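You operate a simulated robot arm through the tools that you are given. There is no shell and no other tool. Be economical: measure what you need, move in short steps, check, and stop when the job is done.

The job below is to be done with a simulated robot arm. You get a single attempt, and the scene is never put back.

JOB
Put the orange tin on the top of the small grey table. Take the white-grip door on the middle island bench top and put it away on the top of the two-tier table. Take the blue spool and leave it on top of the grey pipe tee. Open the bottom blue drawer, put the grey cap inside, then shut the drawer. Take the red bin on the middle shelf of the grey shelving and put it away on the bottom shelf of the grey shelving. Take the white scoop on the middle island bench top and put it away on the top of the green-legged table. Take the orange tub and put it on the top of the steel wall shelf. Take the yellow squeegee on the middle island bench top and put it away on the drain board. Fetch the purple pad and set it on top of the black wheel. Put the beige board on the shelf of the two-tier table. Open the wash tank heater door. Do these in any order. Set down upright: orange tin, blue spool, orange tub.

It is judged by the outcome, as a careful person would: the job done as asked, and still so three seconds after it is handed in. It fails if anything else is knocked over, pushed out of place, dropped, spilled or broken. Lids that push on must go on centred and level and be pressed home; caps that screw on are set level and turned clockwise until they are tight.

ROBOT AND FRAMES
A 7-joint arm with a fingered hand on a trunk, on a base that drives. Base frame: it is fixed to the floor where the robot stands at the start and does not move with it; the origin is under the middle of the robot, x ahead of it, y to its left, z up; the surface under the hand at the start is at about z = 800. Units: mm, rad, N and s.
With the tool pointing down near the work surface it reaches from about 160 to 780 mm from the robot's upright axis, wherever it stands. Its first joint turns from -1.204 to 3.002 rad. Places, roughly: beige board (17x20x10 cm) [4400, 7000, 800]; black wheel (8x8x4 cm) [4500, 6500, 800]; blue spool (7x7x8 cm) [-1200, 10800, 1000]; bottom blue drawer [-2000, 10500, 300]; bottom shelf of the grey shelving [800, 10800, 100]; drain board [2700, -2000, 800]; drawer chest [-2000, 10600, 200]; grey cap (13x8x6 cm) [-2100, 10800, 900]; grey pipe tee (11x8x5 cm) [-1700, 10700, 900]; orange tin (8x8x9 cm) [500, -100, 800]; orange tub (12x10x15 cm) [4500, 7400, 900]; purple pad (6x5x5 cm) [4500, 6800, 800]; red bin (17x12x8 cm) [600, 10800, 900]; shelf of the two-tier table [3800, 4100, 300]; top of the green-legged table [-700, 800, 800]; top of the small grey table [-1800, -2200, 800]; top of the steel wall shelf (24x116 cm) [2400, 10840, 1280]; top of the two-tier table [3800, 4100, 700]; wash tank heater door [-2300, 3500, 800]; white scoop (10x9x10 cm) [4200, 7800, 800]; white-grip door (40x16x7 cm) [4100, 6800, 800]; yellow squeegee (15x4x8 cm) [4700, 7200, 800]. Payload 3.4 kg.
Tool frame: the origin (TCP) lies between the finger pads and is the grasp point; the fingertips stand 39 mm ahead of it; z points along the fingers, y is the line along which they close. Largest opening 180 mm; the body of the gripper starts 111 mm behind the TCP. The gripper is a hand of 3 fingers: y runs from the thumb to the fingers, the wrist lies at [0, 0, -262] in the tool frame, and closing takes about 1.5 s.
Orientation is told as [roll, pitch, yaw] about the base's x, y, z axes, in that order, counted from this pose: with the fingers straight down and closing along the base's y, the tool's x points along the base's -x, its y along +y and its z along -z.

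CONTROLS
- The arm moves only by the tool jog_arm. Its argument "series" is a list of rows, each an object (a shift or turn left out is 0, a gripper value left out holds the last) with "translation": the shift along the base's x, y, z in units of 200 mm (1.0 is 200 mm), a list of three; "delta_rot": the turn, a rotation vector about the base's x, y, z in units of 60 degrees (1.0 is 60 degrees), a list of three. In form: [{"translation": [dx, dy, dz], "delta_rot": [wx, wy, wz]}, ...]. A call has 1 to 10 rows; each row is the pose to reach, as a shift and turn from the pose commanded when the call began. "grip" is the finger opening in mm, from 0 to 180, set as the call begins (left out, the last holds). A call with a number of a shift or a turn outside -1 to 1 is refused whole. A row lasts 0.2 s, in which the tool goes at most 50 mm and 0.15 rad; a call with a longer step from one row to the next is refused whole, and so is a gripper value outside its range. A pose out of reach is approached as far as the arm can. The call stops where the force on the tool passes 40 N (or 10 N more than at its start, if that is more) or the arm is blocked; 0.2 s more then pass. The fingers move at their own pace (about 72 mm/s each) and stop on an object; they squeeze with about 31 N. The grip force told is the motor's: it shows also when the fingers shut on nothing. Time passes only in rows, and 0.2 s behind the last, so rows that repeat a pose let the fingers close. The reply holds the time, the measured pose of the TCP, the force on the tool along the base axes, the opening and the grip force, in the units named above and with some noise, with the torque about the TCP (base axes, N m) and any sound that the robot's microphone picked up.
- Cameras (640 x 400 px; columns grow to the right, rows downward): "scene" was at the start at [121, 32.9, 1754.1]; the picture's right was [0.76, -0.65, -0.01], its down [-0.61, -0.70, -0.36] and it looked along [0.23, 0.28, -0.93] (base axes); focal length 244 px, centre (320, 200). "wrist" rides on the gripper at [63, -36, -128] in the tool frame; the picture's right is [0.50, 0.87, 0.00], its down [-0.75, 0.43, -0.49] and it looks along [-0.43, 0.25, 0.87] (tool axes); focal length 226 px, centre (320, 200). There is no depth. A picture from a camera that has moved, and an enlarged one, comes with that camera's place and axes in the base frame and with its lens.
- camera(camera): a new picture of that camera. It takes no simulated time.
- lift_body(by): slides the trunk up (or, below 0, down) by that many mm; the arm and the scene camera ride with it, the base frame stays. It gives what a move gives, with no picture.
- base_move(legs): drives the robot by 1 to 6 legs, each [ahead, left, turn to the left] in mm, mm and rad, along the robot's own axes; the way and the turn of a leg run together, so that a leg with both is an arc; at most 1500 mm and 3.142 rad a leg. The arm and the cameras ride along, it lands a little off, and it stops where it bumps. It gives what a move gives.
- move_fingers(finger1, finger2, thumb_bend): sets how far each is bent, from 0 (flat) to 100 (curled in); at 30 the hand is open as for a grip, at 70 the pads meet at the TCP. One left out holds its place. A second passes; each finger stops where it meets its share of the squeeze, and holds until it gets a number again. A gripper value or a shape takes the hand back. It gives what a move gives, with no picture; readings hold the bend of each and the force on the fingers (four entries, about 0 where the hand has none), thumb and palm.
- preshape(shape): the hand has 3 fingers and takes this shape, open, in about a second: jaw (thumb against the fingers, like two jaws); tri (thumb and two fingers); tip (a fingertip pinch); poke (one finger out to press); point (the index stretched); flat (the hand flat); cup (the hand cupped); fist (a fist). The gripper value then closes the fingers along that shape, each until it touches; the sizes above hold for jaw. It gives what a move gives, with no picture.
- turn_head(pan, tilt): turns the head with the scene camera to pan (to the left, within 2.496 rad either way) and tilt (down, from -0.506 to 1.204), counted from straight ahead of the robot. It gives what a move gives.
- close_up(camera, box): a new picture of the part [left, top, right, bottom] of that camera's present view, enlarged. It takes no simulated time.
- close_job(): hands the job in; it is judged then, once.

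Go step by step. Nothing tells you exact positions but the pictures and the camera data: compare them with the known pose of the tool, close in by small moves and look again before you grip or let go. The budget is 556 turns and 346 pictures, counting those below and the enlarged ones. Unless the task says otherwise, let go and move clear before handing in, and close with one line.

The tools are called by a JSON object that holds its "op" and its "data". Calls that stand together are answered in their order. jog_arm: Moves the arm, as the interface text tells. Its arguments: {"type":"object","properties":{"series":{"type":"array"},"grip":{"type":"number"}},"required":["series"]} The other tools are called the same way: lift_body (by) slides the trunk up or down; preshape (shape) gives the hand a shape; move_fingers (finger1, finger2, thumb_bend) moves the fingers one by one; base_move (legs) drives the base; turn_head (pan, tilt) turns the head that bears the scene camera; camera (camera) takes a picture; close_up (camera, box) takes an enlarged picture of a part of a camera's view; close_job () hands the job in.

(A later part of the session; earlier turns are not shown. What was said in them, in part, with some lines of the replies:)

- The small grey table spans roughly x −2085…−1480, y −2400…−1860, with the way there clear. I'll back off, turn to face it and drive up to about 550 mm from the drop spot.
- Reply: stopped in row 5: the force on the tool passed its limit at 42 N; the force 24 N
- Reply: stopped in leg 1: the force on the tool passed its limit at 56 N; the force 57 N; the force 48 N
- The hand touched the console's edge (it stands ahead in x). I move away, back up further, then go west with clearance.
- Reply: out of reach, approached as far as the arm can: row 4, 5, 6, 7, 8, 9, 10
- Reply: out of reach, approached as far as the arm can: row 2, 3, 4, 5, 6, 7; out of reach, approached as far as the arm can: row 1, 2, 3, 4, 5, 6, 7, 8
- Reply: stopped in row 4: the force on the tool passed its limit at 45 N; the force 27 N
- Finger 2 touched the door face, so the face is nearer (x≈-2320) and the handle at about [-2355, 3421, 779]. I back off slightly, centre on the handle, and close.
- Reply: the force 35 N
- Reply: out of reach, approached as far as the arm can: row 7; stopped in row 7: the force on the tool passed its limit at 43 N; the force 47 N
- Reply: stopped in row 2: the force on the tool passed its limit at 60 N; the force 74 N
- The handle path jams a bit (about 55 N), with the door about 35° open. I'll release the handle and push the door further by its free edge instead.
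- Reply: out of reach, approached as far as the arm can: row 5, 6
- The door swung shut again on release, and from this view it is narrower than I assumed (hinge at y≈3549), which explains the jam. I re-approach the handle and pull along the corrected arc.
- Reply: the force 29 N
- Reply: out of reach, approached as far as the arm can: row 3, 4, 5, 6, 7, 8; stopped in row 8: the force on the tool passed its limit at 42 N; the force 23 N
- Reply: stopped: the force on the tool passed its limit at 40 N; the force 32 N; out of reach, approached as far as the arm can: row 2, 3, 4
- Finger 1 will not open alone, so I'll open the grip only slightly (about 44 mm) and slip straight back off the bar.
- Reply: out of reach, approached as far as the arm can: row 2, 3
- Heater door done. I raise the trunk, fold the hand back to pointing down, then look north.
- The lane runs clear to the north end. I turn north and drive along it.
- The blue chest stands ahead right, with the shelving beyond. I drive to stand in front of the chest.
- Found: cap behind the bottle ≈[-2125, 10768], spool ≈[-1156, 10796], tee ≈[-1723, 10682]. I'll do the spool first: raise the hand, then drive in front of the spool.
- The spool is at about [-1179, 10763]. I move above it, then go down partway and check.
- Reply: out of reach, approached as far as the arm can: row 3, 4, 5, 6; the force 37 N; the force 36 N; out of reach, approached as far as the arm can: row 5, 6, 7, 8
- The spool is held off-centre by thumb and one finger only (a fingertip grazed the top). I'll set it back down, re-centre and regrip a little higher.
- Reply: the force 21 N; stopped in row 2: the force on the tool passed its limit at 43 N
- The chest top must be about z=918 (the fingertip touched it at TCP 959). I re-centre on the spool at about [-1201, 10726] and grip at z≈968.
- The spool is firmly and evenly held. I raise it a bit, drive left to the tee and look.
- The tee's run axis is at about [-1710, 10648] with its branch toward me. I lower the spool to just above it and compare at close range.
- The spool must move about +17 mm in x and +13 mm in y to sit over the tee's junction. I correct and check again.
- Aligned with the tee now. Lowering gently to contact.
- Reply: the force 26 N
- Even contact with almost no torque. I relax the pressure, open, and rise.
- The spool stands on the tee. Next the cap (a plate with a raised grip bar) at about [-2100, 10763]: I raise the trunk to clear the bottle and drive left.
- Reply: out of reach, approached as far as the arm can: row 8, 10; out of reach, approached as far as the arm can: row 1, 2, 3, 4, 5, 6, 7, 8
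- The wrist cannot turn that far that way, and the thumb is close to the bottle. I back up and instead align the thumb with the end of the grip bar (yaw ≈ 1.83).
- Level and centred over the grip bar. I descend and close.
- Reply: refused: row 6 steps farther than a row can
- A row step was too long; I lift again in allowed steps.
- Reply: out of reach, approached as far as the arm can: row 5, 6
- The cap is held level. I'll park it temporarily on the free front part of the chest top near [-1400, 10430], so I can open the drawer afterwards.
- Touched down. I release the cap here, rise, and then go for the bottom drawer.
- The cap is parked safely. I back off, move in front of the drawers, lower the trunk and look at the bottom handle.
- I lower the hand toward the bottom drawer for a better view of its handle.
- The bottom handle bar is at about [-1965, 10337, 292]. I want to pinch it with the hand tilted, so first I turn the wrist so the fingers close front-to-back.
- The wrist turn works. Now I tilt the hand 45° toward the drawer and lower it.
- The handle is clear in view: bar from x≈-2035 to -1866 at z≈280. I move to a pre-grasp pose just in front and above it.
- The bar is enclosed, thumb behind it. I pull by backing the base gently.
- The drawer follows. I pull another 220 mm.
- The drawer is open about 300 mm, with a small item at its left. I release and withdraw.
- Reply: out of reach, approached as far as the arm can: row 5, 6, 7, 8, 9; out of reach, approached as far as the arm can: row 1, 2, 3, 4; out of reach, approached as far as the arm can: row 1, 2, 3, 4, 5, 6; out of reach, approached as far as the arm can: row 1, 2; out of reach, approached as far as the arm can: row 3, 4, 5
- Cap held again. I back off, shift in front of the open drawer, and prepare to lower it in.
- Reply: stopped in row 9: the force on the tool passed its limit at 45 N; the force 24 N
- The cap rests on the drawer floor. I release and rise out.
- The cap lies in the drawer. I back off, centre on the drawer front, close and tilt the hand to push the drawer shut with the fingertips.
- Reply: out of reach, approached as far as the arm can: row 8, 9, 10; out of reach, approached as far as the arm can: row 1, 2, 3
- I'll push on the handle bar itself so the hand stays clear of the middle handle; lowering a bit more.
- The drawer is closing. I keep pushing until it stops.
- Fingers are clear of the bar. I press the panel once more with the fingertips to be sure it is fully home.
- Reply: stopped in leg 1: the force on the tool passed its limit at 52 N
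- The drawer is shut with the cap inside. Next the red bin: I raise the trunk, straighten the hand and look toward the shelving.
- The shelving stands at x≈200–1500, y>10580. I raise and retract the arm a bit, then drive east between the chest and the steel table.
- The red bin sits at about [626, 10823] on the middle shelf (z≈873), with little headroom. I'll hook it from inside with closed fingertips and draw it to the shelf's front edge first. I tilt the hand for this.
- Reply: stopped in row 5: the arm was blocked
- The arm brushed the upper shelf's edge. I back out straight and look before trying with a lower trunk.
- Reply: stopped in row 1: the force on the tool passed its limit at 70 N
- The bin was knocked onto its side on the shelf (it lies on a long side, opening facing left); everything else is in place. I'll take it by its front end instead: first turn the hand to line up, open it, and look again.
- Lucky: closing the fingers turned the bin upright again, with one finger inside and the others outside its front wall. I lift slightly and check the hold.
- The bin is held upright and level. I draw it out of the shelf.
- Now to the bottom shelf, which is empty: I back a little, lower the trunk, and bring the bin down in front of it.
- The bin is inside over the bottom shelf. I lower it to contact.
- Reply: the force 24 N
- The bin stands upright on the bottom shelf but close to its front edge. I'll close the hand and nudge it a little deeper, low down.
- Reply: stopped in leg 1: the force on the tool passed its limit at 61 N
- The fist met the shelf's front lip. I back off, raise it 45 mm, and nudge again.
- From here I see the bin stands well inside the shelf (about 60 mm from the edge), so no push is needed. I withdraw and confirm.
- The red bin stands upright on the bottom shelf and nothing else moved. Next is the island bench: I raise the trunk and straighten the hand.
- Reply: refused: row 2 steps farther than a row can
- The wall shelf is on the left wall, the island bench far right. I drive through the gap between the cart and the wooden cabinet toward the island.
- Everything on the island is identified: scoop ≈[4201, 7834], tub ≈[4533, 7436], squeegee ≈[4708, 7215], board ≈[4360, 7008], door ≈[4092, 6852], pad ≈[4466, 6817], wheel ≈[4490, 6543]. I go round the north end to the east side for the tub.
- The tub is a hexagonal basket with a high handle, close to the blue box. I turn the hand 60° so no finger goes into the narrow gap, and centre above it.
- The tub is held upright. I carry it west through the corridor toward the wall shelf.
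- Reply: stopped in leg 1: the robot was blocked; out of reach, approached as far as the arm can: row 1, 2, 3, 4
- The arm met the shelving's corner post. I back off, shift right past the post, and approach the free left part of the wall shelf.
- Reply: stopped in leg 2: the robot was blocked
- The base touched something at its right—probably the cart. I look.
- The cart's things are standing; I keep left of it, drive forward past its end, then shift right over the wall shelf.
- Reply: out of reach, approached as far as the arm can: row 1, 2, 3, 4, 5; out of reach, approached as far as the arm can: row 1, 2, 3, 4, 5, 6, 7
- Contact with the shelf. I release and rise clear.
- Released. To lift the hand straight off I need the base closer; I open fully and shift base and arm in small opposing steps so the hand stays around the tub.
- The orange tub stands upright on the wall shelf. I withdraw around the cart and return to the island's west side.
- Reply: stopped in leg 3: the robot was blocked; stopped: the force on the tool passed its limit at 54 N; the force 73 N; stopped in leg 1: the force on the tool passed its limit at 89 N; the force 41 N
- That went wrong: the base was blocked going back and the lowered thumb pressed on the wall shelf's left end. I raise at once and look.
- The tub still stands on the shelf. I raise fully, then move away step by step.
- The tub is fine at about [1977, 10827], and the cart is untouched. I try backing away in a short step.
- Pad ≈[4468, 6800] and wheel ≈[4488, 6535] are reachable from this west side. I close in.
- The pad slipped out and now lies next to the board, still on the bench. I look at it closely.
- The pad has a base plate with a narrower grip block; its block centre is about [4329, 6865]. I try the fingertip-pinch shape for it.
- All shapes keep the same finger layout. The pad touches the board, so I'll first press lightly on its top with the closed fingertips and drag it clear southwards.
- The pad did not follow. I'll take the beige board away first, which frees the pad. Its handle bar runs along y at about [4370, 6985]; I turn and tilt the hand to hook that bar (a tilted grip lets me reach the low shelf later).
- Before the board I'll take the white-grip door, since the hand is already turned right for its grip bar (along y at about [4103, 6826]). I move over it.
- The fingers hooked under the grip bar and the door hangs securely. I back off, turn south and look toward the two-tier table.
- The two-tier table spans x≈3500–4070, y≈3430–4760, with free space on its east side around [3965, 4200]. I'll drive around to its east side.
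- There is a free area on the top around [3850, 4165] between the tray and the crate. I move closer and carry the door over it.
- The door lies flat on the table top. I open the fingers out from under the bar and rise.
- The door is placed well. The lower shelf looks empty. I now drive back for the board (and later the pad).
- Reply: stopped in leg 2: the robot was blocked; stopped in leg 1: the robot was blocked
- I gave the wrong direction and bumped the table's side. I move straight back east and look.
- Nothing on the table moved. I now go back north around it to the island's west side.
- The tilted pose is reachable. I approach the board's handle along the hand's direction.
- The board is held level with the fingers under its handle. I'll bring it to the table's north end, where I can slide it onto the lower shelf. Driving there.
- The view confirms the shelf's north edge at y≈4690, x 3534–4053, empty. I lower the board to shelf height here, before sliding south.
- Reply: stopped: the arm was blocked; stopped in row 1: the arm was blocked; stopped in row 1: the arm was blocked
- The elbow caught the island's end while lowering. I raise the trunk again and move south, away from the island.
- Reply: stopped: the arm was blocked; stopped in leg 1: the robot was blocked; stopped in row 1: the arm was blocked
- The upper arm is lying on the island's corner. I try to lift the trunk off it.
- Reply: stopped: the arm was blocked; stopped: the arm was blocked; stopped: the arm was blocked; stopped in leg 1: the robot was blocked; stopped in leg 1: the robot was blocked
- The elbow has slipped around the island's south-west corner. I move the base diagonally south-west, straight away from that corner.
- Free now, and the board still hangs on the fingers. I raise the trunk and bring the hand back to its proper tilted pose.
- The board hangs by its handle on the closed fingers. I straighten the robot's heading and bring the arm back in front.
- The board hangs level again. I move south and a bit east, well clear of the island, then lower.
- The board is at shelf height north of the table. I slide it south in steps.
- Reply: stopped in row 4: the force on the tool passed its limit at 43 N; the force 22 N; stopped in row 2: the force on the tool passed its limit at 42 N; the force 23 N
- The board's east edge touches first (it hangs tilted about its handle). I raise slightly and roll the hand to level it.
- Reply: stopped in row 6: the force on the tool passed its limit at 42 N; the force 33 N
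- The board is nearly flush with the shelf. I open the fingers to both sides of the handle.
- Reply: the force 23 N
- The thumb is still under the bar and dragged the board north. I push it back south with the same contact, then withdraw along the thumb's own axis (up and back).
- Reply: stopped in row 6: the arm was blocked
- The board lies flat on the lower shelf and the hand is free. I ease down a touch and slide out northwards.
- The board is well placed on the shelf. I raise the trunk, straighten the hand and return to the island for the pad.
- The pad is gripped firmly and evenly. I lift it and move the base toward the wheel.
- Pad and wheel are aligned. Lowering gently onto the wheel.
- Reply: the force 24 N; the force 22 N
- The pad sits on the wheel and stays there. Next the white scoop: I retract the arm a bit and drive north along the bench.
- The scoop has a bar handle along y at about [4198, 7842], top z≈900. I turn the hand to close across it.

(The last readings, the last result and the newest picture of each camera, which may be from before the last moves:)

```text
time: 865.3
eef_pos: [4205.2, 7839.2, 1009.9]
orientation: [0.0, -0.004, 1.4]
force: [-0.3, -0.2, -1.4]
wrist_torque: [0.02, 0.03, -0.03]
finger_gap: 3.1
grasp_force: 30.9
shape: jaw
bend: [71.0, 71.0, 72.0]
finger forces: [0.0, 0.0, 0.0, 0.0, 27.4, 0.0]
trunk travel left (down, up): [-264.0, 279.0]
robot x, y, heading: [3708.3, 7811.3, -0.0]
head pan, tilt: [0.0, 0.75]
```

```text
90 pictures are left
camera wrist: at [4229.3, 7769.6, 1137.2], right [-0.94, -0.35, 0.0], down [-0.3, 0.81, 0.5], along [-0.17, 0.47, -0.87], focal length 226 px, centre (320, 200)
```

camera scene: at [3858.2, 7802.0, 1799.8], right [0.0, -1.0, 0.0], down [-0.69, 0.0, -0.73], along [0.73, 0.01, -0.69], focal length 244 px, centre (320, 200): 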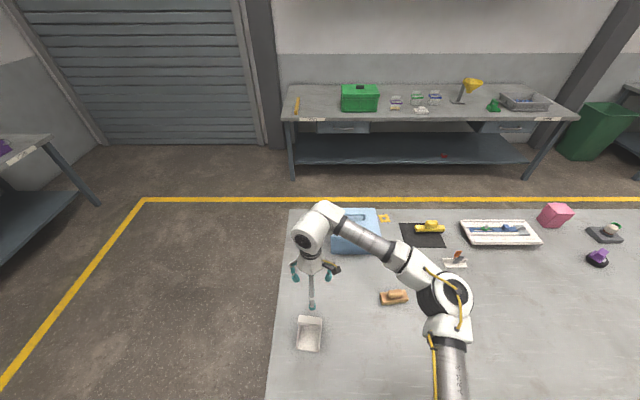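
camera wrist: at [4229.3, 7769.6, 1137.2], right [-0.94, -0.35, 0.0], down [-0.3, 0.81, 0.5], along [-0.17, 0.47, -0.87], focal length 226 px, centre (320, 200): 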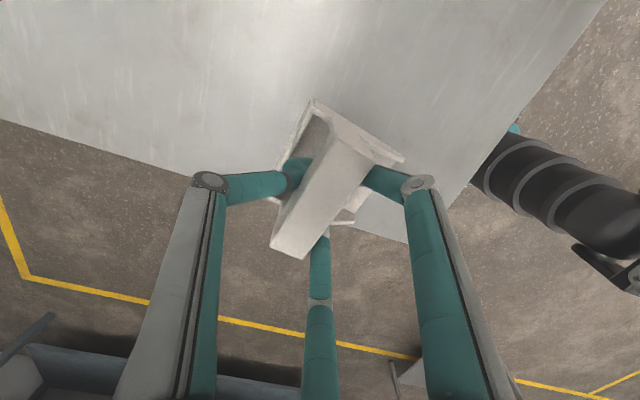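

The scoop hangs level on the closed fingers. I carry it south along the clear aisle, then west toward the green-legged table.

{"op": "base_move", "data": {"legs": [[-480, 0, 0], [0, 0, -1.571], [1400, -200, 0], [1400, 0, 0]]}}

{"op": "turn_head", "data": {"pan": -0.2, "tilt": 0.45}}

{"op": "camera", "data": {"camera": "scene"}}

```text
time: 885.2
eef_pos: [3057.3, 4509.6, 1009.4]
orientation: [-0.001, -0.005, -0.17]
force: [0.7, 0.0, -0.2]
wrist_torque: [0.02, 0.01, 0.02]
finger_gap: 3.0
grasp_force: 31.1
shape: jaw
bend: [71.0, 71.0, 72.0]
finger forces: [0.0, 0.0, 0.0, 0.1, 27.4, 0.0]
trunk travel left (down, up): [-264.0, 279.0]
robot x, y, heading: [3023.7, 5013.8, -1.565]
head pan, tilt: [0.0, 0.75]
```

```text
time: 886.0
eef_pos: [3057.5, 4512.6, 1011.3]
orientation: [-0.005, -0.005, -0.17]
force: [-0.3, 0.5, -1.2]
wrist_torque: [-0.02, 0.0, 0.0]
finger_gap: 2.9
grasp_force: 30.6
shape: jaw
bend: [71.0, 71.0, 72.0]
finger forces: [0.0, 0.0, 0.0, 0.0, 27.5, 0.0]
trunk travel left (down, up): [-264.0, 279.0]
robot x, y, heading: [3025.7, 5007.7, -1.564]
head pan, tilt: [-0.201, 0.45]
```

```text
89 pictures are left
camera scene: at [3003.9, 4848.0, 1826.1], right [-0.98, 0.19, 0.0], down [0.09, 0.43, -0.9], along [-0.17, -0.88, -0.44], focal length 244 px, centre (320, 200)
```

scene: 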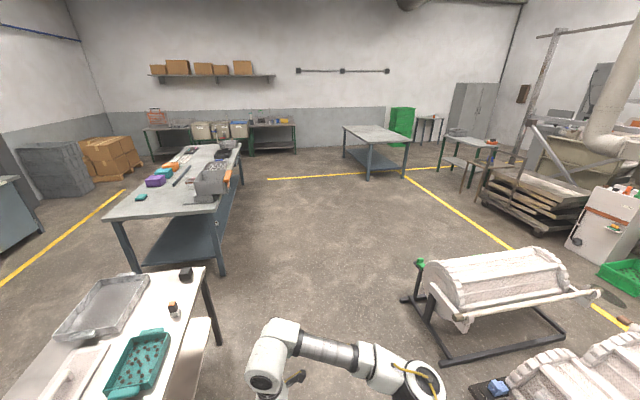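

{"op": "base_move", "data": {"legs": [[1450, 0, 0], [1450, 0, 0], [700, 0, 0], [0, -1400, 0], [0, -1400, 0]]}}

{"op": "base_move", "data": {"legs": [[0, 0, -1.575]]}}

{"op": "turn_head", "data": {"pan": 0.2, "tilt": 0.6}}

{"op": "camera", "data": {"camera": "scene"}}

```text
time: 916.4
eef_pos: [310.5, 930.3, 1010.8]
orientation: [-0.007, -0.003, -0.165]
force: [0.2, -0.1, -1.8]
wrist_torque: [-0.02, 0.0, 0.0]
finger_gap: 2.9
grasp_force: 31.1
shape: jaw
bend: [71.0, 71.0, 72.0]
finger forces: [0.0, 0.0, 0.0, 0.0, 27.4, 0.0]
trunk travel left (down, up): [-264.0, 279.0]
robot x, y, heading: [273.8, 1431.1, -1.561]
head pan, tilt: [-0.201, 0.45]
```

```text
time: 920.7
eef_pos: [-222.6, 1411.6, 1012.6]
orientation: [-0.007, -0.004, -1.767]
force: [0.0, -0.3, -0.7]
wrist_torque: [0.02, 0.0, 0.0]
finger_gap: 2.9
grasp_force: 31.4
shape: jaw
bend: [71.0, 71.0, 72.0]
finger forces: [0.0, 0.1, 0.0, 0.1, 27.4, 0.1]
trunk travel left (down, up): [-264.0, 279.0]
robot x, y, heading: [275.9, 1430.2, 3.115]
head pan, tilt: [-0.201, 0.45]
```

```text
time: 921.6
eef_pos: [-219.8, 1410.0, 1015.1]
orientation: [-0.012, -0.003, -1.767]
force: [0.3, -0.3, -0.6]
wrist_torque: [-0.01, 0.0, -0.02]
finger_gap: 3.0
grasp_force: 30.9
shape: jaw
bend: [71.0, 71.0, 72.0]
finger forces: [0.1, 0.1, 0.1, 0.0, 27.5, 0.1]
trunk travel left (down, up): [-264.0, 279.0]
robot x, y, heading: [274.4, 1428.5, 3.115]
head pan, tilt: [0.201, 0.6]
```

```text
88 pictures are left
camera scene: at [113.1, 1419.8, 1812.7], right [-0.17, 0.98, 0.0], down [0.56, 0.1, -0.82], along [-0.81, -0.15, -0.57], focal length 244 px, centre (320, 200)
```

scene: 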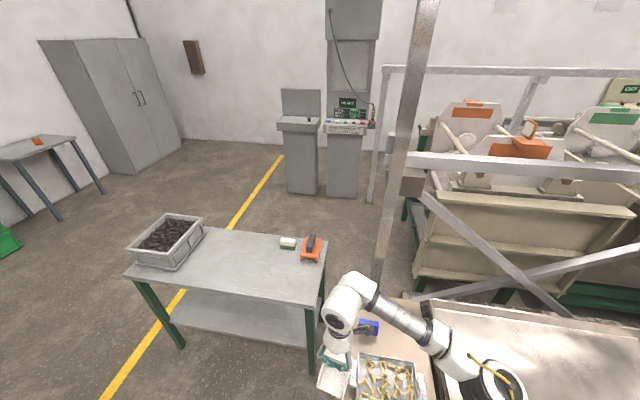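

The free middle of the green-legged table is at about [-690, 860]. I line up and move in.

{"op": "base_move", "data": {"legs": [[0, 550, 0.02], [380, 0, 0]]}}

{"op": "turn_head", "data": {"pan": 0.0, "tilt": 0.85}}

{"op": "camera", "data": {"camera": "scene"}}

```text
time: 926.8
eef_pos: [-602.6, 835.7, 1014.0]
orientation: [-0.012, -0.004, -1.734]
force: [-0.3, 0.5, -1.2]
wrist_torque: [0.01, -0.01, 0.0]
finger_gap: 2.3
grasp_force: 31.2
shape: jaw
bend: [71.0, 71.0, 72.0]
finger forces: [0.0, 0.0, 0.1, 0.0, 27.5, 0.1]
trunk travel left (down, up): [-264.0, 279.0]
robot x, y, heading: [-108.0, 873.2, -3.132]
head pan, tilt: [0.201, 0.6]
```

```text
time: 927.5
eef_pos: [-599.4, 833.9, 1015.7]
orientation: [-0.015, -0.003, -1.735]
force: [0.1, 0.3, 0.3]
wrist_torque: [0.05, -0.02, -0.02]
finger_gap: 2.8
grasp_force: 31.1
shape: jaw
bend: [71.0, 71.0, 72.0]
finger forces: [0.1, 0.1, 0.1, 0.1, 27.5, 0.0]
trunk travel left (down, up): [-264.0, 279.0]
robot x, y, heading: [-106.2, 868.8, -3.131]
head pan, tilt: [0.0, 0.85]
```

```text
87 pictures are left
camera scene: at [-260.7, 875.2, 1791.9], right [-0.01, 1.0, 0.0], down [0.75, 0.0, -0.66], along [-0.66, -0.01, -0.75], focal length 244 px, centre (320, 200)
```

scene: 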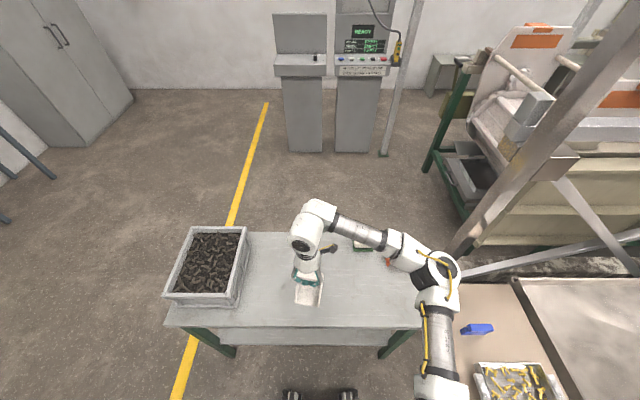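

{"op": "jog_arm", "data": {"series": [{"translation": [-0.2, 0.03, 0]}, {"translation": [-0.4, 0.06, -0.1]}, {"translation": [-0.55, 0.08, -0.2]}, {"translation": [-0.6, 0.08, -0.35]}, {"translation": [-0.6, 0.08, -0.48]}, {"translation": [-0.6, 0.08, -0.48]}]}}

{"op": "jog_arm", "data": {"series": [{"translation": [0, 0, -0.03]}, {"translation": [0, 0, -0.06]}, {"translation": [0, 0, -0.08]}, {"translation": [0, 0, -0.1]}, {"translation": [0, 0, -0.12]}, {"translation": [0, 0, -0.14]}, {"translation": [0, 0, -0.16]}]}}

{"op": "camera", "data": {"camera": "wrist"}}

```text
time: 928.9
eef_pos: [-719.0, 853.0, 917.7]
orientation: [-0.015, -0.003, -1.735]
force: [-0.5, 0.2, -0.8]
wrist_torque: [0.04, 0.01, 0.01]
finger_gap: 2.8
grasp_force: 30.7
shape: jaw
bend: [71.0, 71.0, 72.0]
finger forces: [0.0, 0.0, 0.0, 0.0, 27.5, 0.0]
trunk travel left (down, up): [-264.0, 279.0]
robot x, y, heading: [-109.9, 871.2, -3.135]
head pan, tilt: [0.0, 0.85]
```

```text
time: 930.5
eef_pos: [-718.0, 849.8, 886.1]
orientation: [-0.017, -0.004, -1.736]
force: [0.2, 0.3, -0.9]
wrist_torque: [-0.02, -0.01, 0.01]
finger_gap: 2.8
grasp_force: 31.5
shape: jaw
bend: [71.0, 71.0, 72.0]
finger forces: [0.0, 0.0, 0.0, 0.0, 28.0, 0.1]
trunk travel left (down, up): [-264.0, 279.0]
robot x, y, heading: [-111.8, 873.5, -3.13]
head pan, tilt: [0.0, 0.85]
```

```text
86 pictures are left
camera wrist: at [-742.8, 918.3, 1015.4], right [0.94, 0.35, -0.02], down [0.31, -0.81, 0.49], along [0.16, -0.46, -0.87], focal length 226 px, centre (320, 200)
```

wrist: 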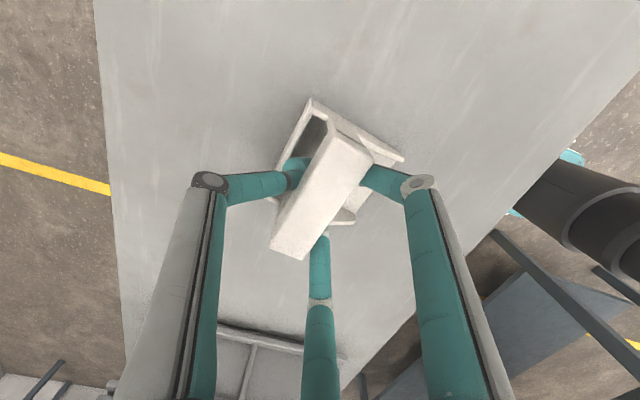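

{"op": "jog_arm", "data": {"series": [{"translation": [0, 0, -0.02]}, {"translation": [0, 0, -0.04]}, {"translation": [0, 0, -0.055]}, {"translation": [0, 0, -0.07]}, {"translation": [0, 0, -0.085]}, {"translation": [0, 0, -0.1]}, {"translation": [0, 0, -0.115]}, {"translation": [0, 0, -0.13]}]}}

```text
time: 932.3
eef_pos: [-720.0, 850.2, 861.7]
orientation: [-0.016, -0.005, -1.736]
force: [0.1, 0.4, 0.5]
wrist_torque: [0.01, 0.03, -0.04]
finger_gap: 2.3
grasp_force: 31.4
shape: jaw
bend: [71.0, 71.0, 72.0]
finger forces: [0.0, 0.0, 0.1, 0.1, 0.1, 0.0]
trunk travel left (down, up): [-264.0, 279.0]
robot x, y, heading: [-108.7, 871.6, -3.132]
head pan, tilt: [0.0, 0.85]
```

The scoop now stands on the table (no load on the fingers). I open and rise.

{"op": "jog_arm", "data": {"series": [{}, {}, {}, {}, {}, {}], "grip": 130}}

{"op": "camera", "data": {"camera": "wrist"}}

```text
time: 933.7
eef_pos: [-718.2, 850.2, 860.7]
orientation: [-0.016, -0.003, -1.735]
force: [1.0, -0.8, -0.5]
wrist_torque: [0.0, -0.09, 0.0]
finger_gap: 128.8
grasp_force: 0.0
shape: jaw
bend: [62.0, 62.0, 62.0]
finger forces: [0.0, 0.1, 0.0, 0.1, 3.3, 0.0]
trunk travel left (down, up): [-264.0, 279.0]
robot x, y, heading: [-112.1, 874.4, -3.132]
head pan, tilt: [0.0, 0.85]
```

```text
85 pictures are left
camera wrist: at [-742.8, 918.1, 989.6], right [0.94, 0.35, -0.01], down [0.31, -0.81, 0.49], along [0.16, -0.46, -0.87], focal length 226 px, centre (320, 200)
```

wrist: 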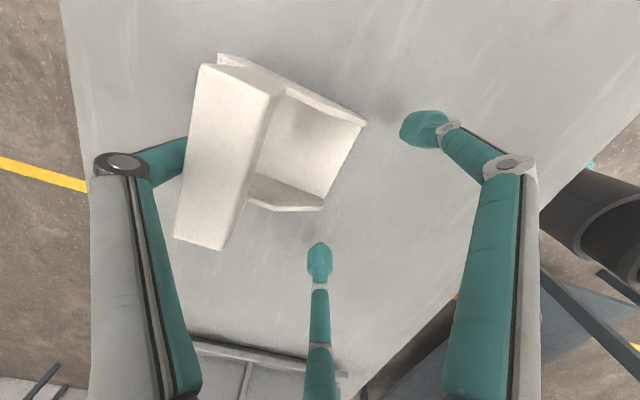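

The thumb is still inside the handle opening and pushed the scoop a little. I raise slightly, open wider and shift the hand so the thumb slides out.

{"op": "jog_arm", "data": {"series": [{"translation": [0, 0, 0.05]}, {"translation": [0, 0, 0.1]}, {"translation": [-0.07, -0.03, 0.1]}, {"translation": [-0.15, -0.055, 0.1]}, {"translation": [-0.23, -0.085, 0.1]}, {"translation": [-0.3, -0.11, 0.1]}, {"translation": [-0.3, -0.11, 0.1]}], "grip": 140}}

{"op": "camera", "data": {"camera": "wrist"}}

```text
time: 935.3
eef_pos: [-780.3, 827.9, 880.6]
orientation: [-0.016, -0.004, -1.736]
force: [0.5, -0.9, -0.1]
wrist_torque: [-0.01, -0.09, -0.03]
finger_gap: 139.6
grasp_force: 0.0
shape: jaw
bend: [57.0, 57.0, 58.0]
finger forces: [0.0, 0.1, 0.0, 0.0, 3.4, 0.1]
trunk travel left (down, up): [-264.0, 279.0]
robot x, y, heading: [-109.7, 870.8, -3.135]
head pan, tilt: [0.0, 0.85]
```

```text
84 pictures are left
camera wrist: at [-803.8, 896.1, 1009.2], right [0.94, 0.35, -0.01], down [0.31, -0.81, 0.49], along [0.16, -0.46, -0.87], focal length 226 px, centre (320, 200)
```

wrist: 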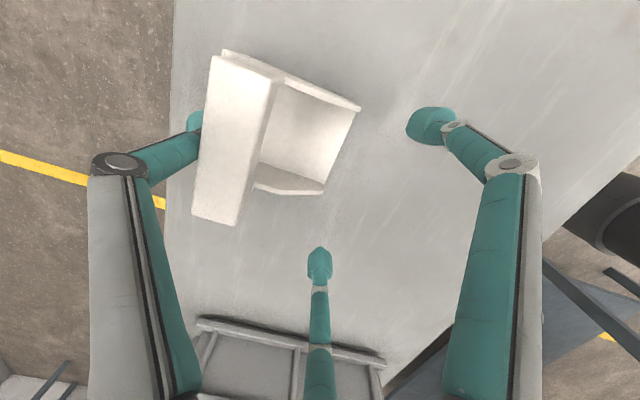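

{"op": "close_up", "data": {"camera": "wrist", "box": [140, 30, 300, 240]}}

{"op": "close_up", "data": {"camera": "scene", "box": [240, 190, 360, 290]}}

```text
1.90 times, centred on (220, 135) of wrist
camera zoom: at [-803.8, 896.1, 1009.2], right [0.94, 0.35, -0.01], down [0.31, -0.81, 0.49], along [0.16, -0.46, -0.87], focal length 431 px, centre (510, 324)
```

zoom: 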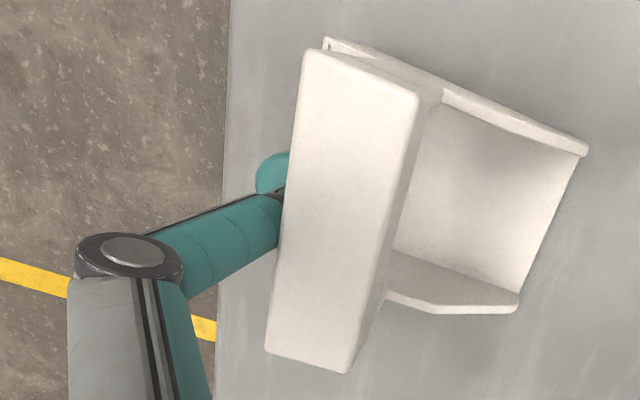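

```text
4.00 times, centred on (300, 240) of scene
camera zoom: at [-261.6, 874.2, 1791.8], right [-0.01, 1.0, 0.0], down [0.75, 0.0, -0.66], along [-0.66, -0.01, -0.75], focal length 978 px, centre (400, 40)
```

zoom: 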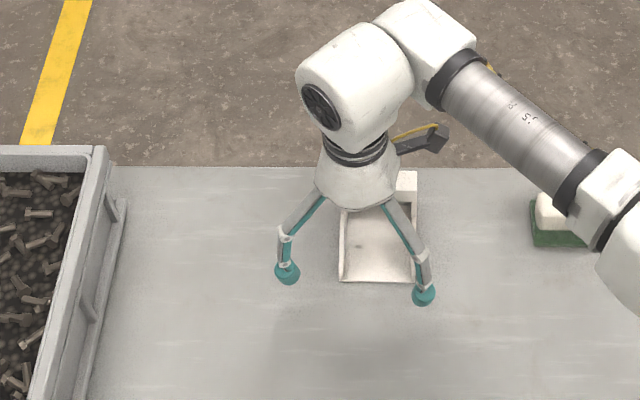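

The thumb is now just outside the bar's edge, and the scoop stands on the table about 50 mm from the far edge. I raise straight up.

{"op": "jog_arm", "data": {"series": [{"translation": [-0.02, 0, 0.05]}, {"translation": [-0.03, 0, 0.15]}, {"translation": [-0.03, 0, 0.3]}, {"translation": [-0.03, 0, 0.45]}, {"translation": [-0.03, 0, 0.6]}, {"translation": [-0.03, 0, 0.6]}]}}

{"op": "camera", "data": {"camera": "wrist"}}

```text
time: 936.7
eef_pos: [-786.3, 828.2, 1002.1]
orientation: [-0.015, -0.001, -1.737]
force: [-0.1, -0.1, -0.1]
wrist_torque: [-0.01, -0.03, -0.02]
finger_gap: 139.8
grasp_force: 0.1
shape: jaw
bend: [57.0, 57.0, 57.0]
finger forces: [0.0, 0.0, 0.0, 0.0, 0.0, 0.1]
trunk travel left (down, up): [-264.0, 279.0]
robot x, y, heading: [-110.8, 872.3, -3.134]
head pan, tilt: [0.0, 0.85]
```

```text
81 pictures are left
camera wrist: at [-809.7, 896.1, 1130.2], right [0.94, 0.35, -0.01], down [0.31, -0.81, 0.49], along [0.16, -0.46, -0.87], focal length 226 px, centre (320, 200)
```

wrist: 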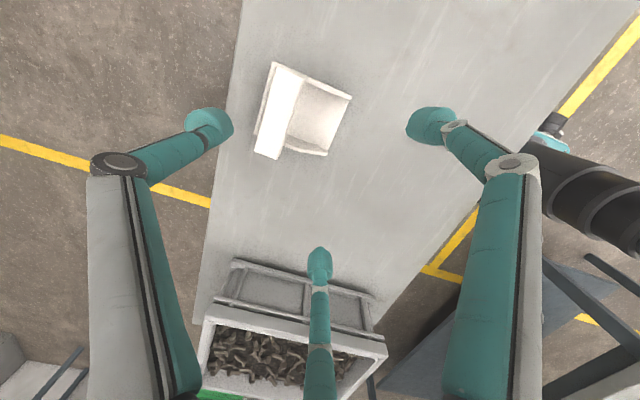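

The white scoop stands on the green-legged table. Last: the yellow squeegee. I retract the arm and drive back around to the island's east side.

{"op": "jog_arm", "data": {"series": [{"translation": [0.2, 0, 0.1]}, {"translation": [0.4, 0, 0.2]}, {"translation": [0.6, 0, 0.3]}, {"translation": [0.8, 0, 0.35]}, {"translation": [1.0, 0, 0.35]}, {"translation": [1.0, 0, 0.35]}]}}

{"op": "base_move", "data": {"legs": [[-400, 0, 0], [0, -560, 0], [-1450, 0, 0], [-1400, 0, 0]]}}

{"op": "base_move", "data": {"legs": [[0, -1300, 0], [0, -1300, 0], [0, -1220, 0]]}}

```text
time: 938.1
eef_pos: [-585.9, 828.8, 1070.8]
orientation: [-0.014, -0.005, -1.738]
force: [-0.2, -0.4, 0.5]
wrist_torque: [0.01, -0.02, -0.04]
finger_gap: 139.9
grasp_force: 0.0
shape: jaw
bend: [57.0, 57.0, 57.0]
finger forces: [0.1, 0.0, 0.0, 0.1, 0.0, 0.1]
trunk travel left (down, up): [-264.0, 279.0]
robot x, y, heading: [-113.1, 870.4, -3.136]
head pan, tilt: [0.0, 0.85]
```

```text
time: 956.7
eef_pos: [2641.7, 1390.9, 1070.5]
orientation: [-0.016, -0.004, -1.733]
force: [-0.4, 1.0, -0.2]
wrist_torque: [0.0, 0.03, 0.01]
finger_gap: 139.8
grasp_force: 0.0
shape: jaw
bend: [57.0, 57.0, 57.0]
finger forces: [0.1, 0.0, 0.1, 0.0, 0.1, 0.0]
trunk travel left (down, up): [-264.0, 279.0]
robot x, y, heading: [3113.4, 1433.7, -3.128]
head pan, tilt: [0.0, 0.85]
```

```text
time: 975.2
eef_pos: [2622.6, 5218.7, 1072.1]
orientation: [-0.02, 0.003, -1.743]
force: [0.2, -0.2, -0.7]
wrist_torque: [-0.03, -0.01, 0.01]
finger_gap: 139.7
grasp_force: 0.0
shape: jaw
bend: [57.0, 57.0, 57.0]
finger forces: [0.0, 0.0, 0.0, 0.0, 0.0, 0.0]
trunk travel left (down, up): [-264.0, 279.0]
robot x, y, heading: [3095.1, 5262.7, 3.144]
head pan, tilt: [0.0, 0.85]
```

{"op": "base_move", "data": {"legs": [[-1080, 0, 0], [-1050, 0, 0]]}}

{"op": "base_move", "data": {"legs": [[0, -1000, 0], [0, -990, 0]]}}

{"op": "jog_arm", "data": {"series": [{"delta_rot": [0, 0, 0.1]}, {"delta_rot": [0.01, 0, 0.17]}, {"delta_rot": [0.01, 0, 0.17]}], "grip": 100}}

{"op": "camera", "data": {"camera": "wrist"}}

{"op": "camera", "data": {"camera": "scene"}}

```text
time: 985.8
eef_pos: [4774.7, 5221.1, 1073.5]
orientation: [-0.023, -0.001, -1.743]
force: [0.6, -0.3, 0.0]
wrist_torque: [-0.02, 0.04, 0.02]
finger_gap: 139.9
grasp_force: 0.1
shape: jaw
bend: [57.0, 57.0, 57.0]
finger forces: [0.1, 0.0, 0.1, 0.1, 0.0, 0.0]
trunk travel left (down, up): [-264.0, 279.0]
robot x, y, heading: [5240.0, 5263.2, -3.143]
head pan, tilt: [0.0, 0.85]
```

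```text
time: 995.7
eef_pos: [4789.3, 7181.2, 1074.5]
orientation: [-0.027, 0.004, -1.74]
force: [-0.5, 0.1, -1.2]
wrist_torque: [0.04, 0.02, 0.03]
finger_gap: 139.8
grasp_force: 0.1
shape: jaw
bend: [57.0, 57.0, 57.0]
finger forces: [0.0, 0.0, 0.0, 0.0, 0.0, 0.1]
trunk travel left (down, up): [-264.0, 279.0]
robot x, y, heading: [5256.8, 7232.7, -3.14]
head pan, tilt: [0.0, 0.85]
```

```text
time: 996.5
eef_pos: [4791.6, 7178.5, 1076.6]
orientation: [-0.03, 0.016, -1.561]
force: [-0.4, -0.5, 0.0]
wrist_torque: [0.05, 0.0, 0.03]
finger_gap: 100.5
grasp_force: 0.2
shape: jaw
bend: [70.0, 70.0, 70.0]
finger forces: [0.0, 0.1, 0.0, 0.0, 0.0, 0.1]
trunk travel left (down, up): [-264.0, 279.0]
robot x, y, heading: [5255.9, 7231.6, -3.142]
head pan, tilt: [0.0, 0.85]
```

```text
80 pictures are left
camera wrist: at [4758.1, 7239.4, 1205.9], right [0.86, 0.51, -0.02], down [0.46, -0.76, 0.47], along [0.22, -0.41, -0.88], focal length 226 px, centre (320, 200)
```

wrist: 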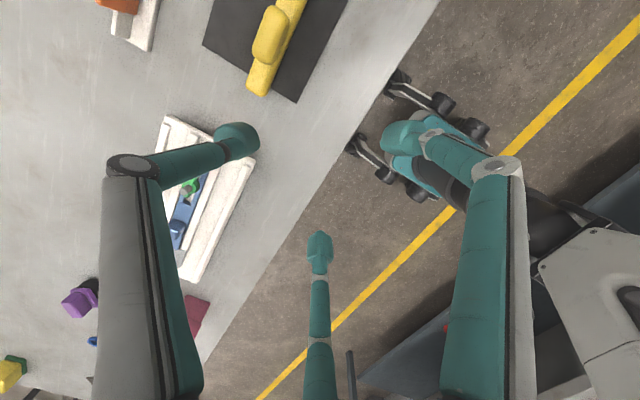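

```text
79 pictures are left
camera scene: at [5104.0, 7232.5, 1791.8], right [0.0, 1.0, 0.0], down [0.75, 0.0, -0.66], along [-0.66, 0.0, -0.75], focal length 244 px, centre (320, 200)
```

scene: 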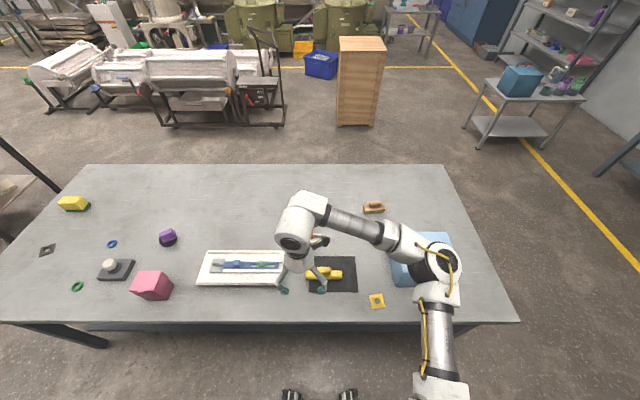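

{"op": "jog_arm", "data": {"series": [{"translation": [-0.15, 0.08, 0], "delta_rot": [-0.015, -0.029, 0]}, {"translation": [-0.3, 0.16, 0], "delta_rot": [-0.015, -0.029, 0]}, {"translation": [-0.45, 0.25, -0.05], "delta_rot": [-0.015, -0.029, 0]}, {"translation": [-0.58, 0.33, -0.2], "delta_rot": [-0.015, -0.029, 0]}, {"translation": [-0.58, 0.33, -0.4], "delta_rot": [-0.015, -0.029, 0]}, {"translation": [-0.58, 0.33, -0.55], "delta_rot": [-0.015, -0.029, 0]}, {"translation": [-0.58, 0.33, -0.55], "delta_rot": [-0.015, -0.029, 0]}]}}

{"op": "camera", "data": {"camera": "wrist"}}

```text
time: 998.1
eef_pos: [4674.5, 7248.4, 963.5]
orientation: [0.0, -0.004, -1.563]
force: [0.2, 0.2, -0.6]
wrist_torque: [-0.01, 0.0, -0.01]
finger_gap: 100.6
grasp_force: 0.2
shape: jaw
bend: [70.0, 70.0, 70.0]
finger forces: [0.1, 0.1, 0.1, 0.0, 0.0, 0.0]
trunk travel left (down, up): [-264.0, 279.0]
robot x, y, heading: [5252.7, 7233.0, -3.141]
head pan, tilt: [0.0, 0.85]
```

```text
78 pictures are left
camera wrist: at [4636.6, 7310.8, 1092.2], right [0.86, 0.51, 0.0], down [0.44, -0.75, 0.49], along [0.25, -0.43, -0.87], focal length 226 px, centre (320, 200)
```

wrist: 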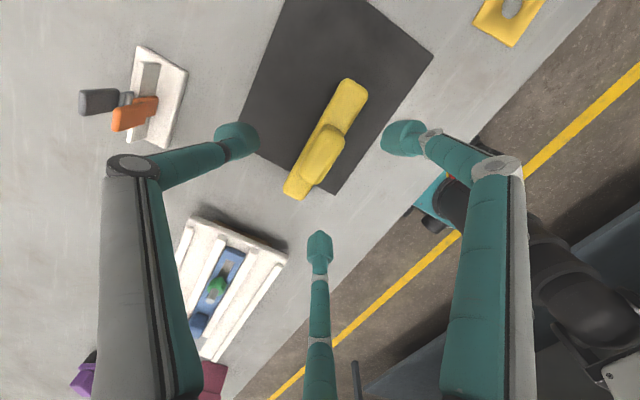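

{"op": "jog_arm", "data": {"series": [{"translation": [0, 0, -0.2]}, {"translation": [0, 0, -0.4]}, {"translation": [0, 0, -0.53]}, {"translation": [0, 0, -0.53]}]}}

{"op": "jog_arm", "data": {"series": [{}, {}, {}, {}, {}, {}, {}, {}], "grip": 0}}

{"op": "jog_arm", "data": {"series": [{"translation": [0, 0, 0.05]}, {"translation": [0, 0, 0.2]}, {"translation": [0, 0, 0.4]}, {"translation": [0, 0, 0.6]}, {"translation": [0, 0, 0.8]}, {"translation": [0, 0, 0.8]}]}}

{"op": "camera", "data": {"camera": "wrist"}}

```text
time: 999.1
eef_pos: [4674.3, 7249.8, 859.6]
orientation: [0.001, -0.004, -1.561]
force: [-0.6, -0.5, 0.3]
wrist_torque: [0.01, 0.0, 0.0]
finger_gap: 100.3
grasp_force: 0.0
shape: jaw
bend: [70.0, 70.0, 70.0]
finger forces: [0.0, 0.0, 0.1, 0.0, 0.0, 0.1]
trunk travel left (down, up): [-264.0, 279.0]
robot x, y, heading: [5258.1, 7231.4, -3.139]
head pan, tilt: [0.0, 0.85]
```

```text
time: 1000.9
eef_pos: [4674.7, 7249.5, 859.7]
orientation: [0.0, -0.004, -1.562]
force: [-0.3, -0.5, -0.3]
wrist_torque: [-0.01, -0.02, -0.02]
finger_gap: 29.2
grasp_force: 31.0
shape: jaw
bend: [73.0, 73.0, 73.0]
finger forces: [25.2, 25.4, 0.0, 0.1, 32.5, 0.0]
trunk travel left (down, up): [-264.0, 279.0]
robot x, y, heading: [5253.0, 7226.5, -3.143]
head pan, tilt: [0.0, 0.85]
```

```text
time: 1002.3
eef_pos: [4674.9, 7250.4, 1019.1]
orientation: [0.003, -0.003, -1.562]
force: [-0.4, -0.4, -1.1]
wrist_torque: [-0.03, -0.02, -0.01]
finger_gap: 29.4
grasp_force: 31.0
shape: jaw
bend: [73.0, 73.0, 73.0]
finger forces: [25.1, 25.5, 0.0, 0.0, 32.5, 0.0]
trunk travel left (down, up): [-264.0, 279.0]
robot x, y, heading: [5255.2, 7234.9, -3.137]
head pan, tilt: [0.0, 0.85]
```

```text
77 pictures are left
camera wrist: at [4637.6, 7312.5, 1148.1], right [0.86, 0.51, 0.0], down [0.44, -0.75, 0.5], along [0.25, -0.43, -0.87], focal length 226 px, centre (320, 200)
```

wrist: 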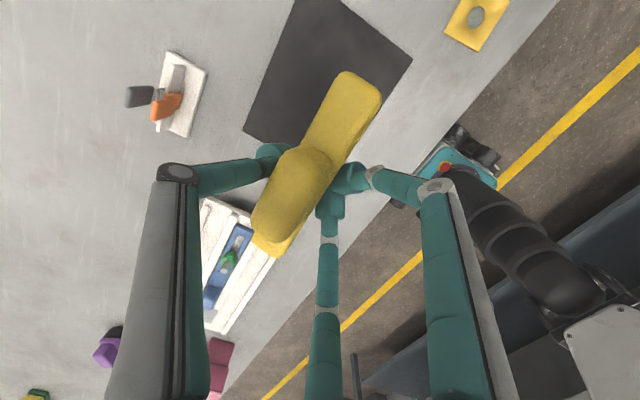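

The squeegee is firmly held. I drive south through the east aisle toward the sinks.

{"op": "base_move", "data": {"legs": [[0, 1050, 0], [0, 1000, 0]]}}

{"op": "base_move", "data": {"legs": [[120, 1400, 0], [100, 1400, 0], [0, 1400, 0], [0, 1000, 0]]}}

{"op": "turn_head", "data": {"pan": 0.7, "tilt": 0.45}}

{"op": "camera", "data": {"camera": "scene"}}

```text
time: 1012.5
eef_pos: [4668.9, 5212.3, 1020.3]
orientation: [0.001, -0.011, -1.565]
force: [0.1, -0.6, -2.1]
wrist_torque: [-0.04, -0.03, 0.0]
finger_gap: 29.3
grasp_force: 31.4
shape: jaw
bend: [73.0, 73.0, 73.0]
finger forces: [25.7, 26.1, 0.1, 0.0, 32.4, 0.0]
trunk travel left (down, up): [-264.0, 279.0]
robot x, y, heading: [5249.0, 5184.1, 3.138]
head pan, tilt: [0.0, 0.85]
```

```text
time: 1037.3
eef_pos: [4528.4, 36.7, 1022.3]
orientation: [-0.003, -0.009, -1.569]
force: [0.1, 0.9, -0.9]
wrist_torque: [-0.02, -0.06, -0.01]
finger_gap: 29.1
grasp_force: 30.7
shape: jaw
bend: [73.0, 73.0, 73.0]
finger forces: [26.9, 27.3, 0.0, 0.0, 32.5, 0.1]
trunk travel left (down, up): [-264.0, 279.0]
robot x, y, heading: [5104.1, 11.4, 3.143]
head pan, tilt: [0.0, 0.85]
```

```text
time: 1038.4
eef_pos: [4532.9, 24.2, 1024.7]
orientation: [-0.005, 0.002, -1.567]
force: [0.4, 0.7, -0.6]
wrist_torque: [0.0, -0.05, 0.0]
finger_gap: 29.0
grasp_force: 31.1
shape: jaw
bend: [73.0, 73.0, 73.0]
finger forces: [26.9, 27.5, 0.0, 0.0, 32.6, 0.0]
trunk travel left (down, up): [-264.0, 279.0]
robot x, y, heading: [5104.8, 10.1, 3.137]
head pan, tilt: [0.7, 0.45]
```

```text
76 pictures are left
camera scene: at [4961.2, -45.9, 1826.3], right [-0.64, 0.77, 0.0], down [0.34, 0.28, -0.9], along [-0.69, -0.58, -0.44], focal length 244 px, centre (320, 200)
```

scene: 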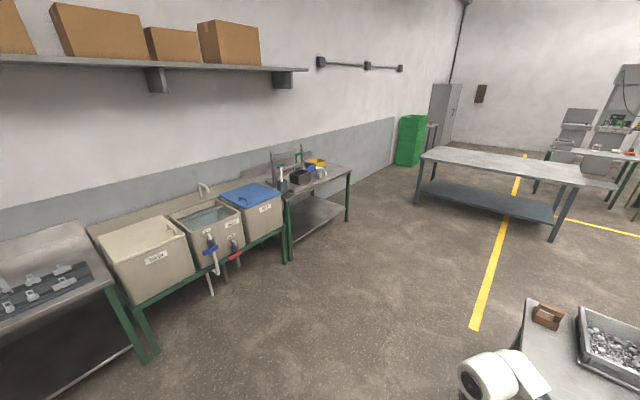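

{"op": "close_up", "data": {"camera": "scene", "box": [250, 130, 370, 210]}}

```text
5.00 times, centred on (310, 170) of scene
camera zoom: at [4961.2, -45.9, 1826.3], right [-0.64, 0.77, 0.0], down [0.34, 0.28, -0.9], along [-0.69, -0.58, -0.44], focal length 1222 px, centre (370, 350)
```

zoom: 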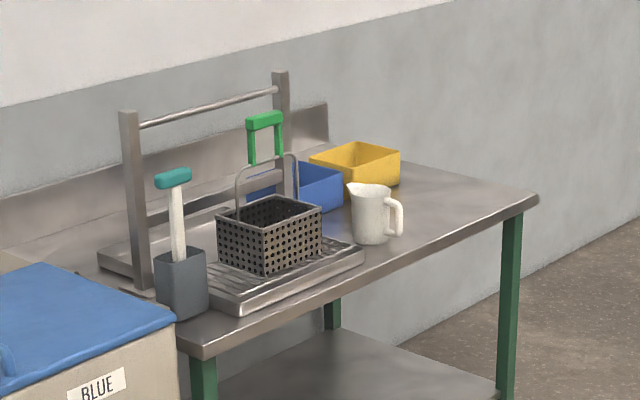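

The drain board's clear part is around [2620, -1810]. I drive there.

{"op": "base_move", "data": {"legs": [[0, 850, 0], [1250, 0, 0], [1200, 0, 0], [0, 0, 1.571]]}}

{"op": "turn_head", "data": {"pan": 0.15, "tilt": 0.7}}

{"op": "camera", "data": {"camera": "scene"}}

```text
time: 1058.4
eef_pos: [2591.8, -1399.3, 1024.6]
orientation: [-0.006, -0.001, -0.013]
force: [-0.2, 0.9, -1.9]
wrist_torque: [0.05, 0.0, -0.02]
finger_gap: 28.7
grasp_force: 31.5
shape: jaw
bend: [73.0, 73.0, 73.0]
finger forces: [27.7, 27.9, 0.1, 0.0, 32.2, 0.1]
trunk travel left (down, up): [-264.0, 279.0]
robot x, y, heading: [2623.0, -825.6, -1.59]
head pan, tilt: [0.7, 0.45]
```

```text
time: 1059.3
eef_pos: [2594.6, -1395.7, 1025.8]
orientation: [-0.009, 0.002, -0.012]
force: [-0.3, 0.3, -0.9]
wrist_torque: [0.02, 0.02, 0.01]
finger_gap: 28.9
grasp_force: 31.0
shape: jaw
bend: [73.0, 73.0, 73.0]
finger forces: [27.9, 28.2, 0.0, 0.0, 32.3, 0.1]
trunk travel left (down, up): [-264.0, 279.0]
robot x, y, heading: [2616.4, -824.9, -1.589]
head pan, tilt: [0.15, 0.7]
```

```text
74 pictures are left
camera scene: at [2623.0, -983.7, 1804.1], right [-0.99, -0.13, 0.0], down [-0.08, 0.64, -0.76], along [0.1, -0.76, -0.65], focal length 244 px, centre (320, 200)
```

scene: 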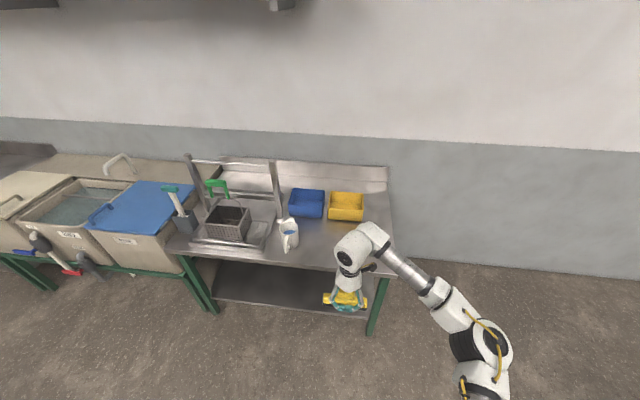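

{"op": "base_move", "data": {"legs": [[260, 0, 0.02]]}}

{"op": "jog_arm", "data": {"series": [{"translation": [-0.05, -0.2, 0]}, {"translation": [-0.1, -0.4, 0]}, {"translation": [-0.13, -0.6, 0]}, {"translation": [-0.13, -0.8, -0.1]}, {"translation": [-0.13, -0.9, -0.25]}, {"translation": [-0.13, -0.92, -0.45]}, {"translation": [-0.13, -0.92, -0.6]}, {"translation": [-0.13, -0.92, -0.6]}]}}

{"op": "camera", "data": {"camera": "wrist"}}

{"op": "camera", "data": {"camera": "scene"}}

```text
time: 1061.2
eef_pos: [2606.3, -1657.5, 1024.3]
orientation: [-0.006, 0.002, 0.01]
force: [-0.3, -0.7, -0.7]
wrist_torque: [0.02, 0.01, 0.04]
finger_gap: 28.6
grasp_force: 31.1
shape: jaw
bend: [73.0, 73.0, 73.0]
finger forces: [27.8, 28.2, 0.1, 0.0, 32.4, 0.0]
trunk travel left (down, up): [-264.0, 279.0]
robot x, y, heading: [2616.2, -1085.0, -1.566]
head pan, tilt: [0.15, 0.7]
```

```text
time: 1063.0
eef_pos: [2580.8, -1837.4, 908.6]
orientation: [-0.012, 0.005, 0.01]
force: [-0.2, 0.6, -1.5]
wrist_torque: [0.05, 0.0, -0.02]
finger_gap: 28.5
grasp_force: 30.9
shape: jaw
bend: [73.0, 73.0, 73.0]
finger forces: [29.1, 29.2, 0.0, 0.0, 32.4, 0.0]
trunk travel left (down, up): [-264.0, 279.0]
robot x, y, heading: [2612.6, -1088.6, -1.564]
head pan, tilt: [0.15, 0.7]
```

```text
73 pictures are left
camera wrist: at [2518.7, -1873.3, 1037.3], right [-0.51, 0.86, -0.01], down [0.75, 0.45, 0.48], along [0.42, 0.24, -0.88], focal length 226 px, centre (320, 200)
```

wrist: 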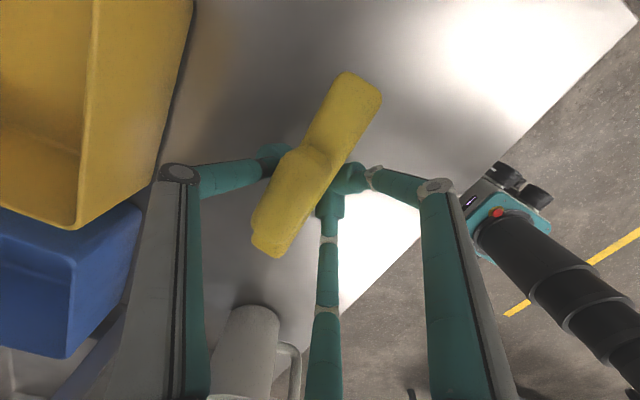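

```text
72 pictures are left
camera scene: at [2625.4, -1243.5, 1804.0], right [-0.99, -0.16, 0.0], down [-0.1, 0.64, -0.76], along [0.12, -0.75, -0.65], focal length 244 px, centre (320, 200)
```

scene: 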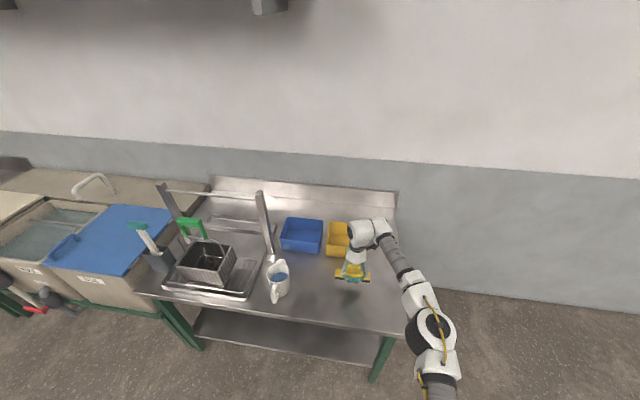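

{"op": "jog_arm", "data": {"series": [{"translation": [0, 0.02, -0.08]}, {"translation": [0, 0.02, -0.15]}, {"translation": [0, 0.02, -0.19]}, {"translation": [0, 0.02, -0.22]}, {"translation": [0, 0.02, -0.24]}, {"translation": [0, 0.02, -0.26]}, {"translation": [0, 0.02, -0.28]}, {"translation": [0, 0.02, -0.3]}]}}

```text
time: 1064.8
eef_pos: [2582.8, -1832.0, 852.5]
orientation: [-0.018, 0.002, 0.007]
force: [-1.2, 0.6, 23.9]
wrist_torque: [-0.31, 0.03, -0.01]
finger_gap: 29.2
grasp_force: 30.8
shape: jaw
bend: [74.0, 74.0, 74.0]
finger forces: [32.8, 32.9, 0.0, 0.0, 31.2, 0.1]
trunk travel left (down, up): [-264.0, 279.0]
robot x, y, heading: [2615.7, -1087.7, -1.563]
head pan, tilt: [0.15, 0.7]
```

Contact. I release the squeegee and rise.

{"op": "jog_arm", "data": {"series": [{"translation": [0, 0, 0.01]}, {"translation": [0, 0, 0.01]}, {"translation": [0, 0, 0.01]}, {"translation": [0, 0, 0.01]}, {"translation": [0, 0, 0.01]}, {"translation": [0, 0, 0.01]}], "grip": 90}}

{"op": "jog_arm", "data": {"series": [{"translation": [0, 0, 0.1]}, {"translation": [0, 0, 0.3]}, {"translation": [0, 0, 0.5]}, {"translation": [0, 0, 0.7]}, {"translation": [0, 0, 0.9]}, {"translation": [0, 0, 0.9]}]}}

{"op": "camera", "data": {"camera": "wrist"}}

{"op": "close_up", "data": {"camera": "scene", "box": [240, 200, 420, 320]}}

```text
time: 1066.2
eef_pos: [2582.1, -1834.3, 848.7]
orientation: [-0.01, 0.004, 0.009]
force: [0.7, 0.2, 0.0]
wrist_torque: [0.0, 0.03, 0.01]
finger_gap: 89.4
grasp_force: 0.1
shape: jaw
bend: [71.0, 71.0, 72.0]
finger forces: [0.0, 0.1, 0.1, 0.1, 0.0, 0.0]
trunk travel left (down, up): [-264.0, 279.0]
robot x, y, heading: [2615.8, -1082.8, -1.566]
head pan, tilt: [0.15, 0.7]
```

```text
time: 1067.6
eef_pos: [2583.9, -1832.8, 1030.6]
orientation: [-0.011, 0.006, 0.011]
force: [-0.2, -0.4, 0.5]
wrist_torque: [-0.02, -0.03, 0.0]
finger_gap: 89.3
grasp_force: 0.0
shape: jaw
bend: [71.0, 71.0, 72.0]
finger forces: [0.0, 0.0, 0.1, 0.1, 0.1, 0.1]
trunk travel left (down, up): [-264.0, 279.0]
robot x, y, heading: [2620.9, -1087.7, -1.567]
head pan, tilt: [0.15, 0.7]
```

```text
71 pictures are left
camera wrist: at [2521.4, -1868.7, 1159.6], right [-0.51, 0.86, -0.01], down [0.75, 0.45, 0.48], along [0.42, 0.24, -0.87], focal length 226 px, centre (320, 200)
```

wrist: 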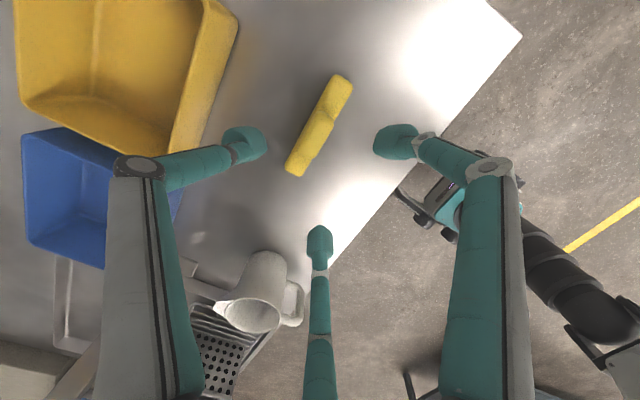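

```text
3.33 times, centred on (330, 260) of scene
camera zoom: at [2626.4, -1244.4, 1803.8], right [-0.99, -0.16, 0.0], down [-0.1, 0.64, -0.76], along [0.12, -0.75, -0.65], focal length 815 px, centre (287, 0)
```

zoom: 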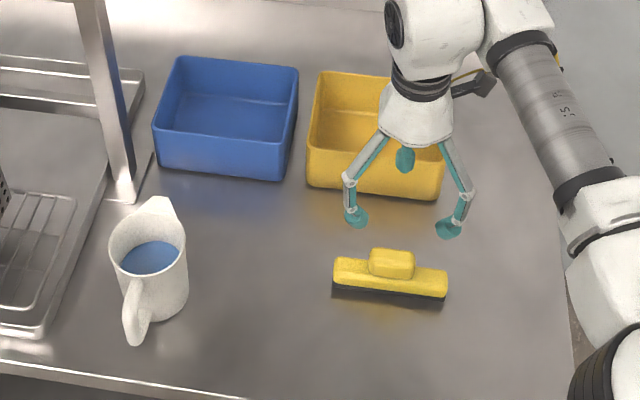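

The squeegee stands on the drain board; all eleven tasks are done. I move clear and hand in.

{"op": "base_move", "data": {"legs": [[-400, 0, 0]]}}

{"op": "close_job", "data": {}}

```text
time: 1070.1
eef_pos: [2577.8, -1434.2, 1032.8]
orientation: [-0.012, 0.005, 0.002]
force: [0.0, -0.1, -0.4]
wrist_torque: [-0.04, 0.02, 0.0]
finger_gap: 89.1
grasp_force: 0.1
shape: jaw
bend: [71.0, 71.0, 72.0]
finger forces: [0.0, 0.0, 0.0, 0.0, 0.0, 0.1]
trunk travel left (down, up): [-264.0, 279.0]
robot x, y, heading: [2619.6, -689.5, -1.575]
head pan, tilt: [0.15, 0.7]
```

```text
The job is handed in.
```

All eleven tasks are done and handed in; the pad sits about 2 cm off-centre on the wheel, the red bin got tipped over but ended upright on its shelf, and the robot bumped fixed furniture several times without visibly displacing anything else.
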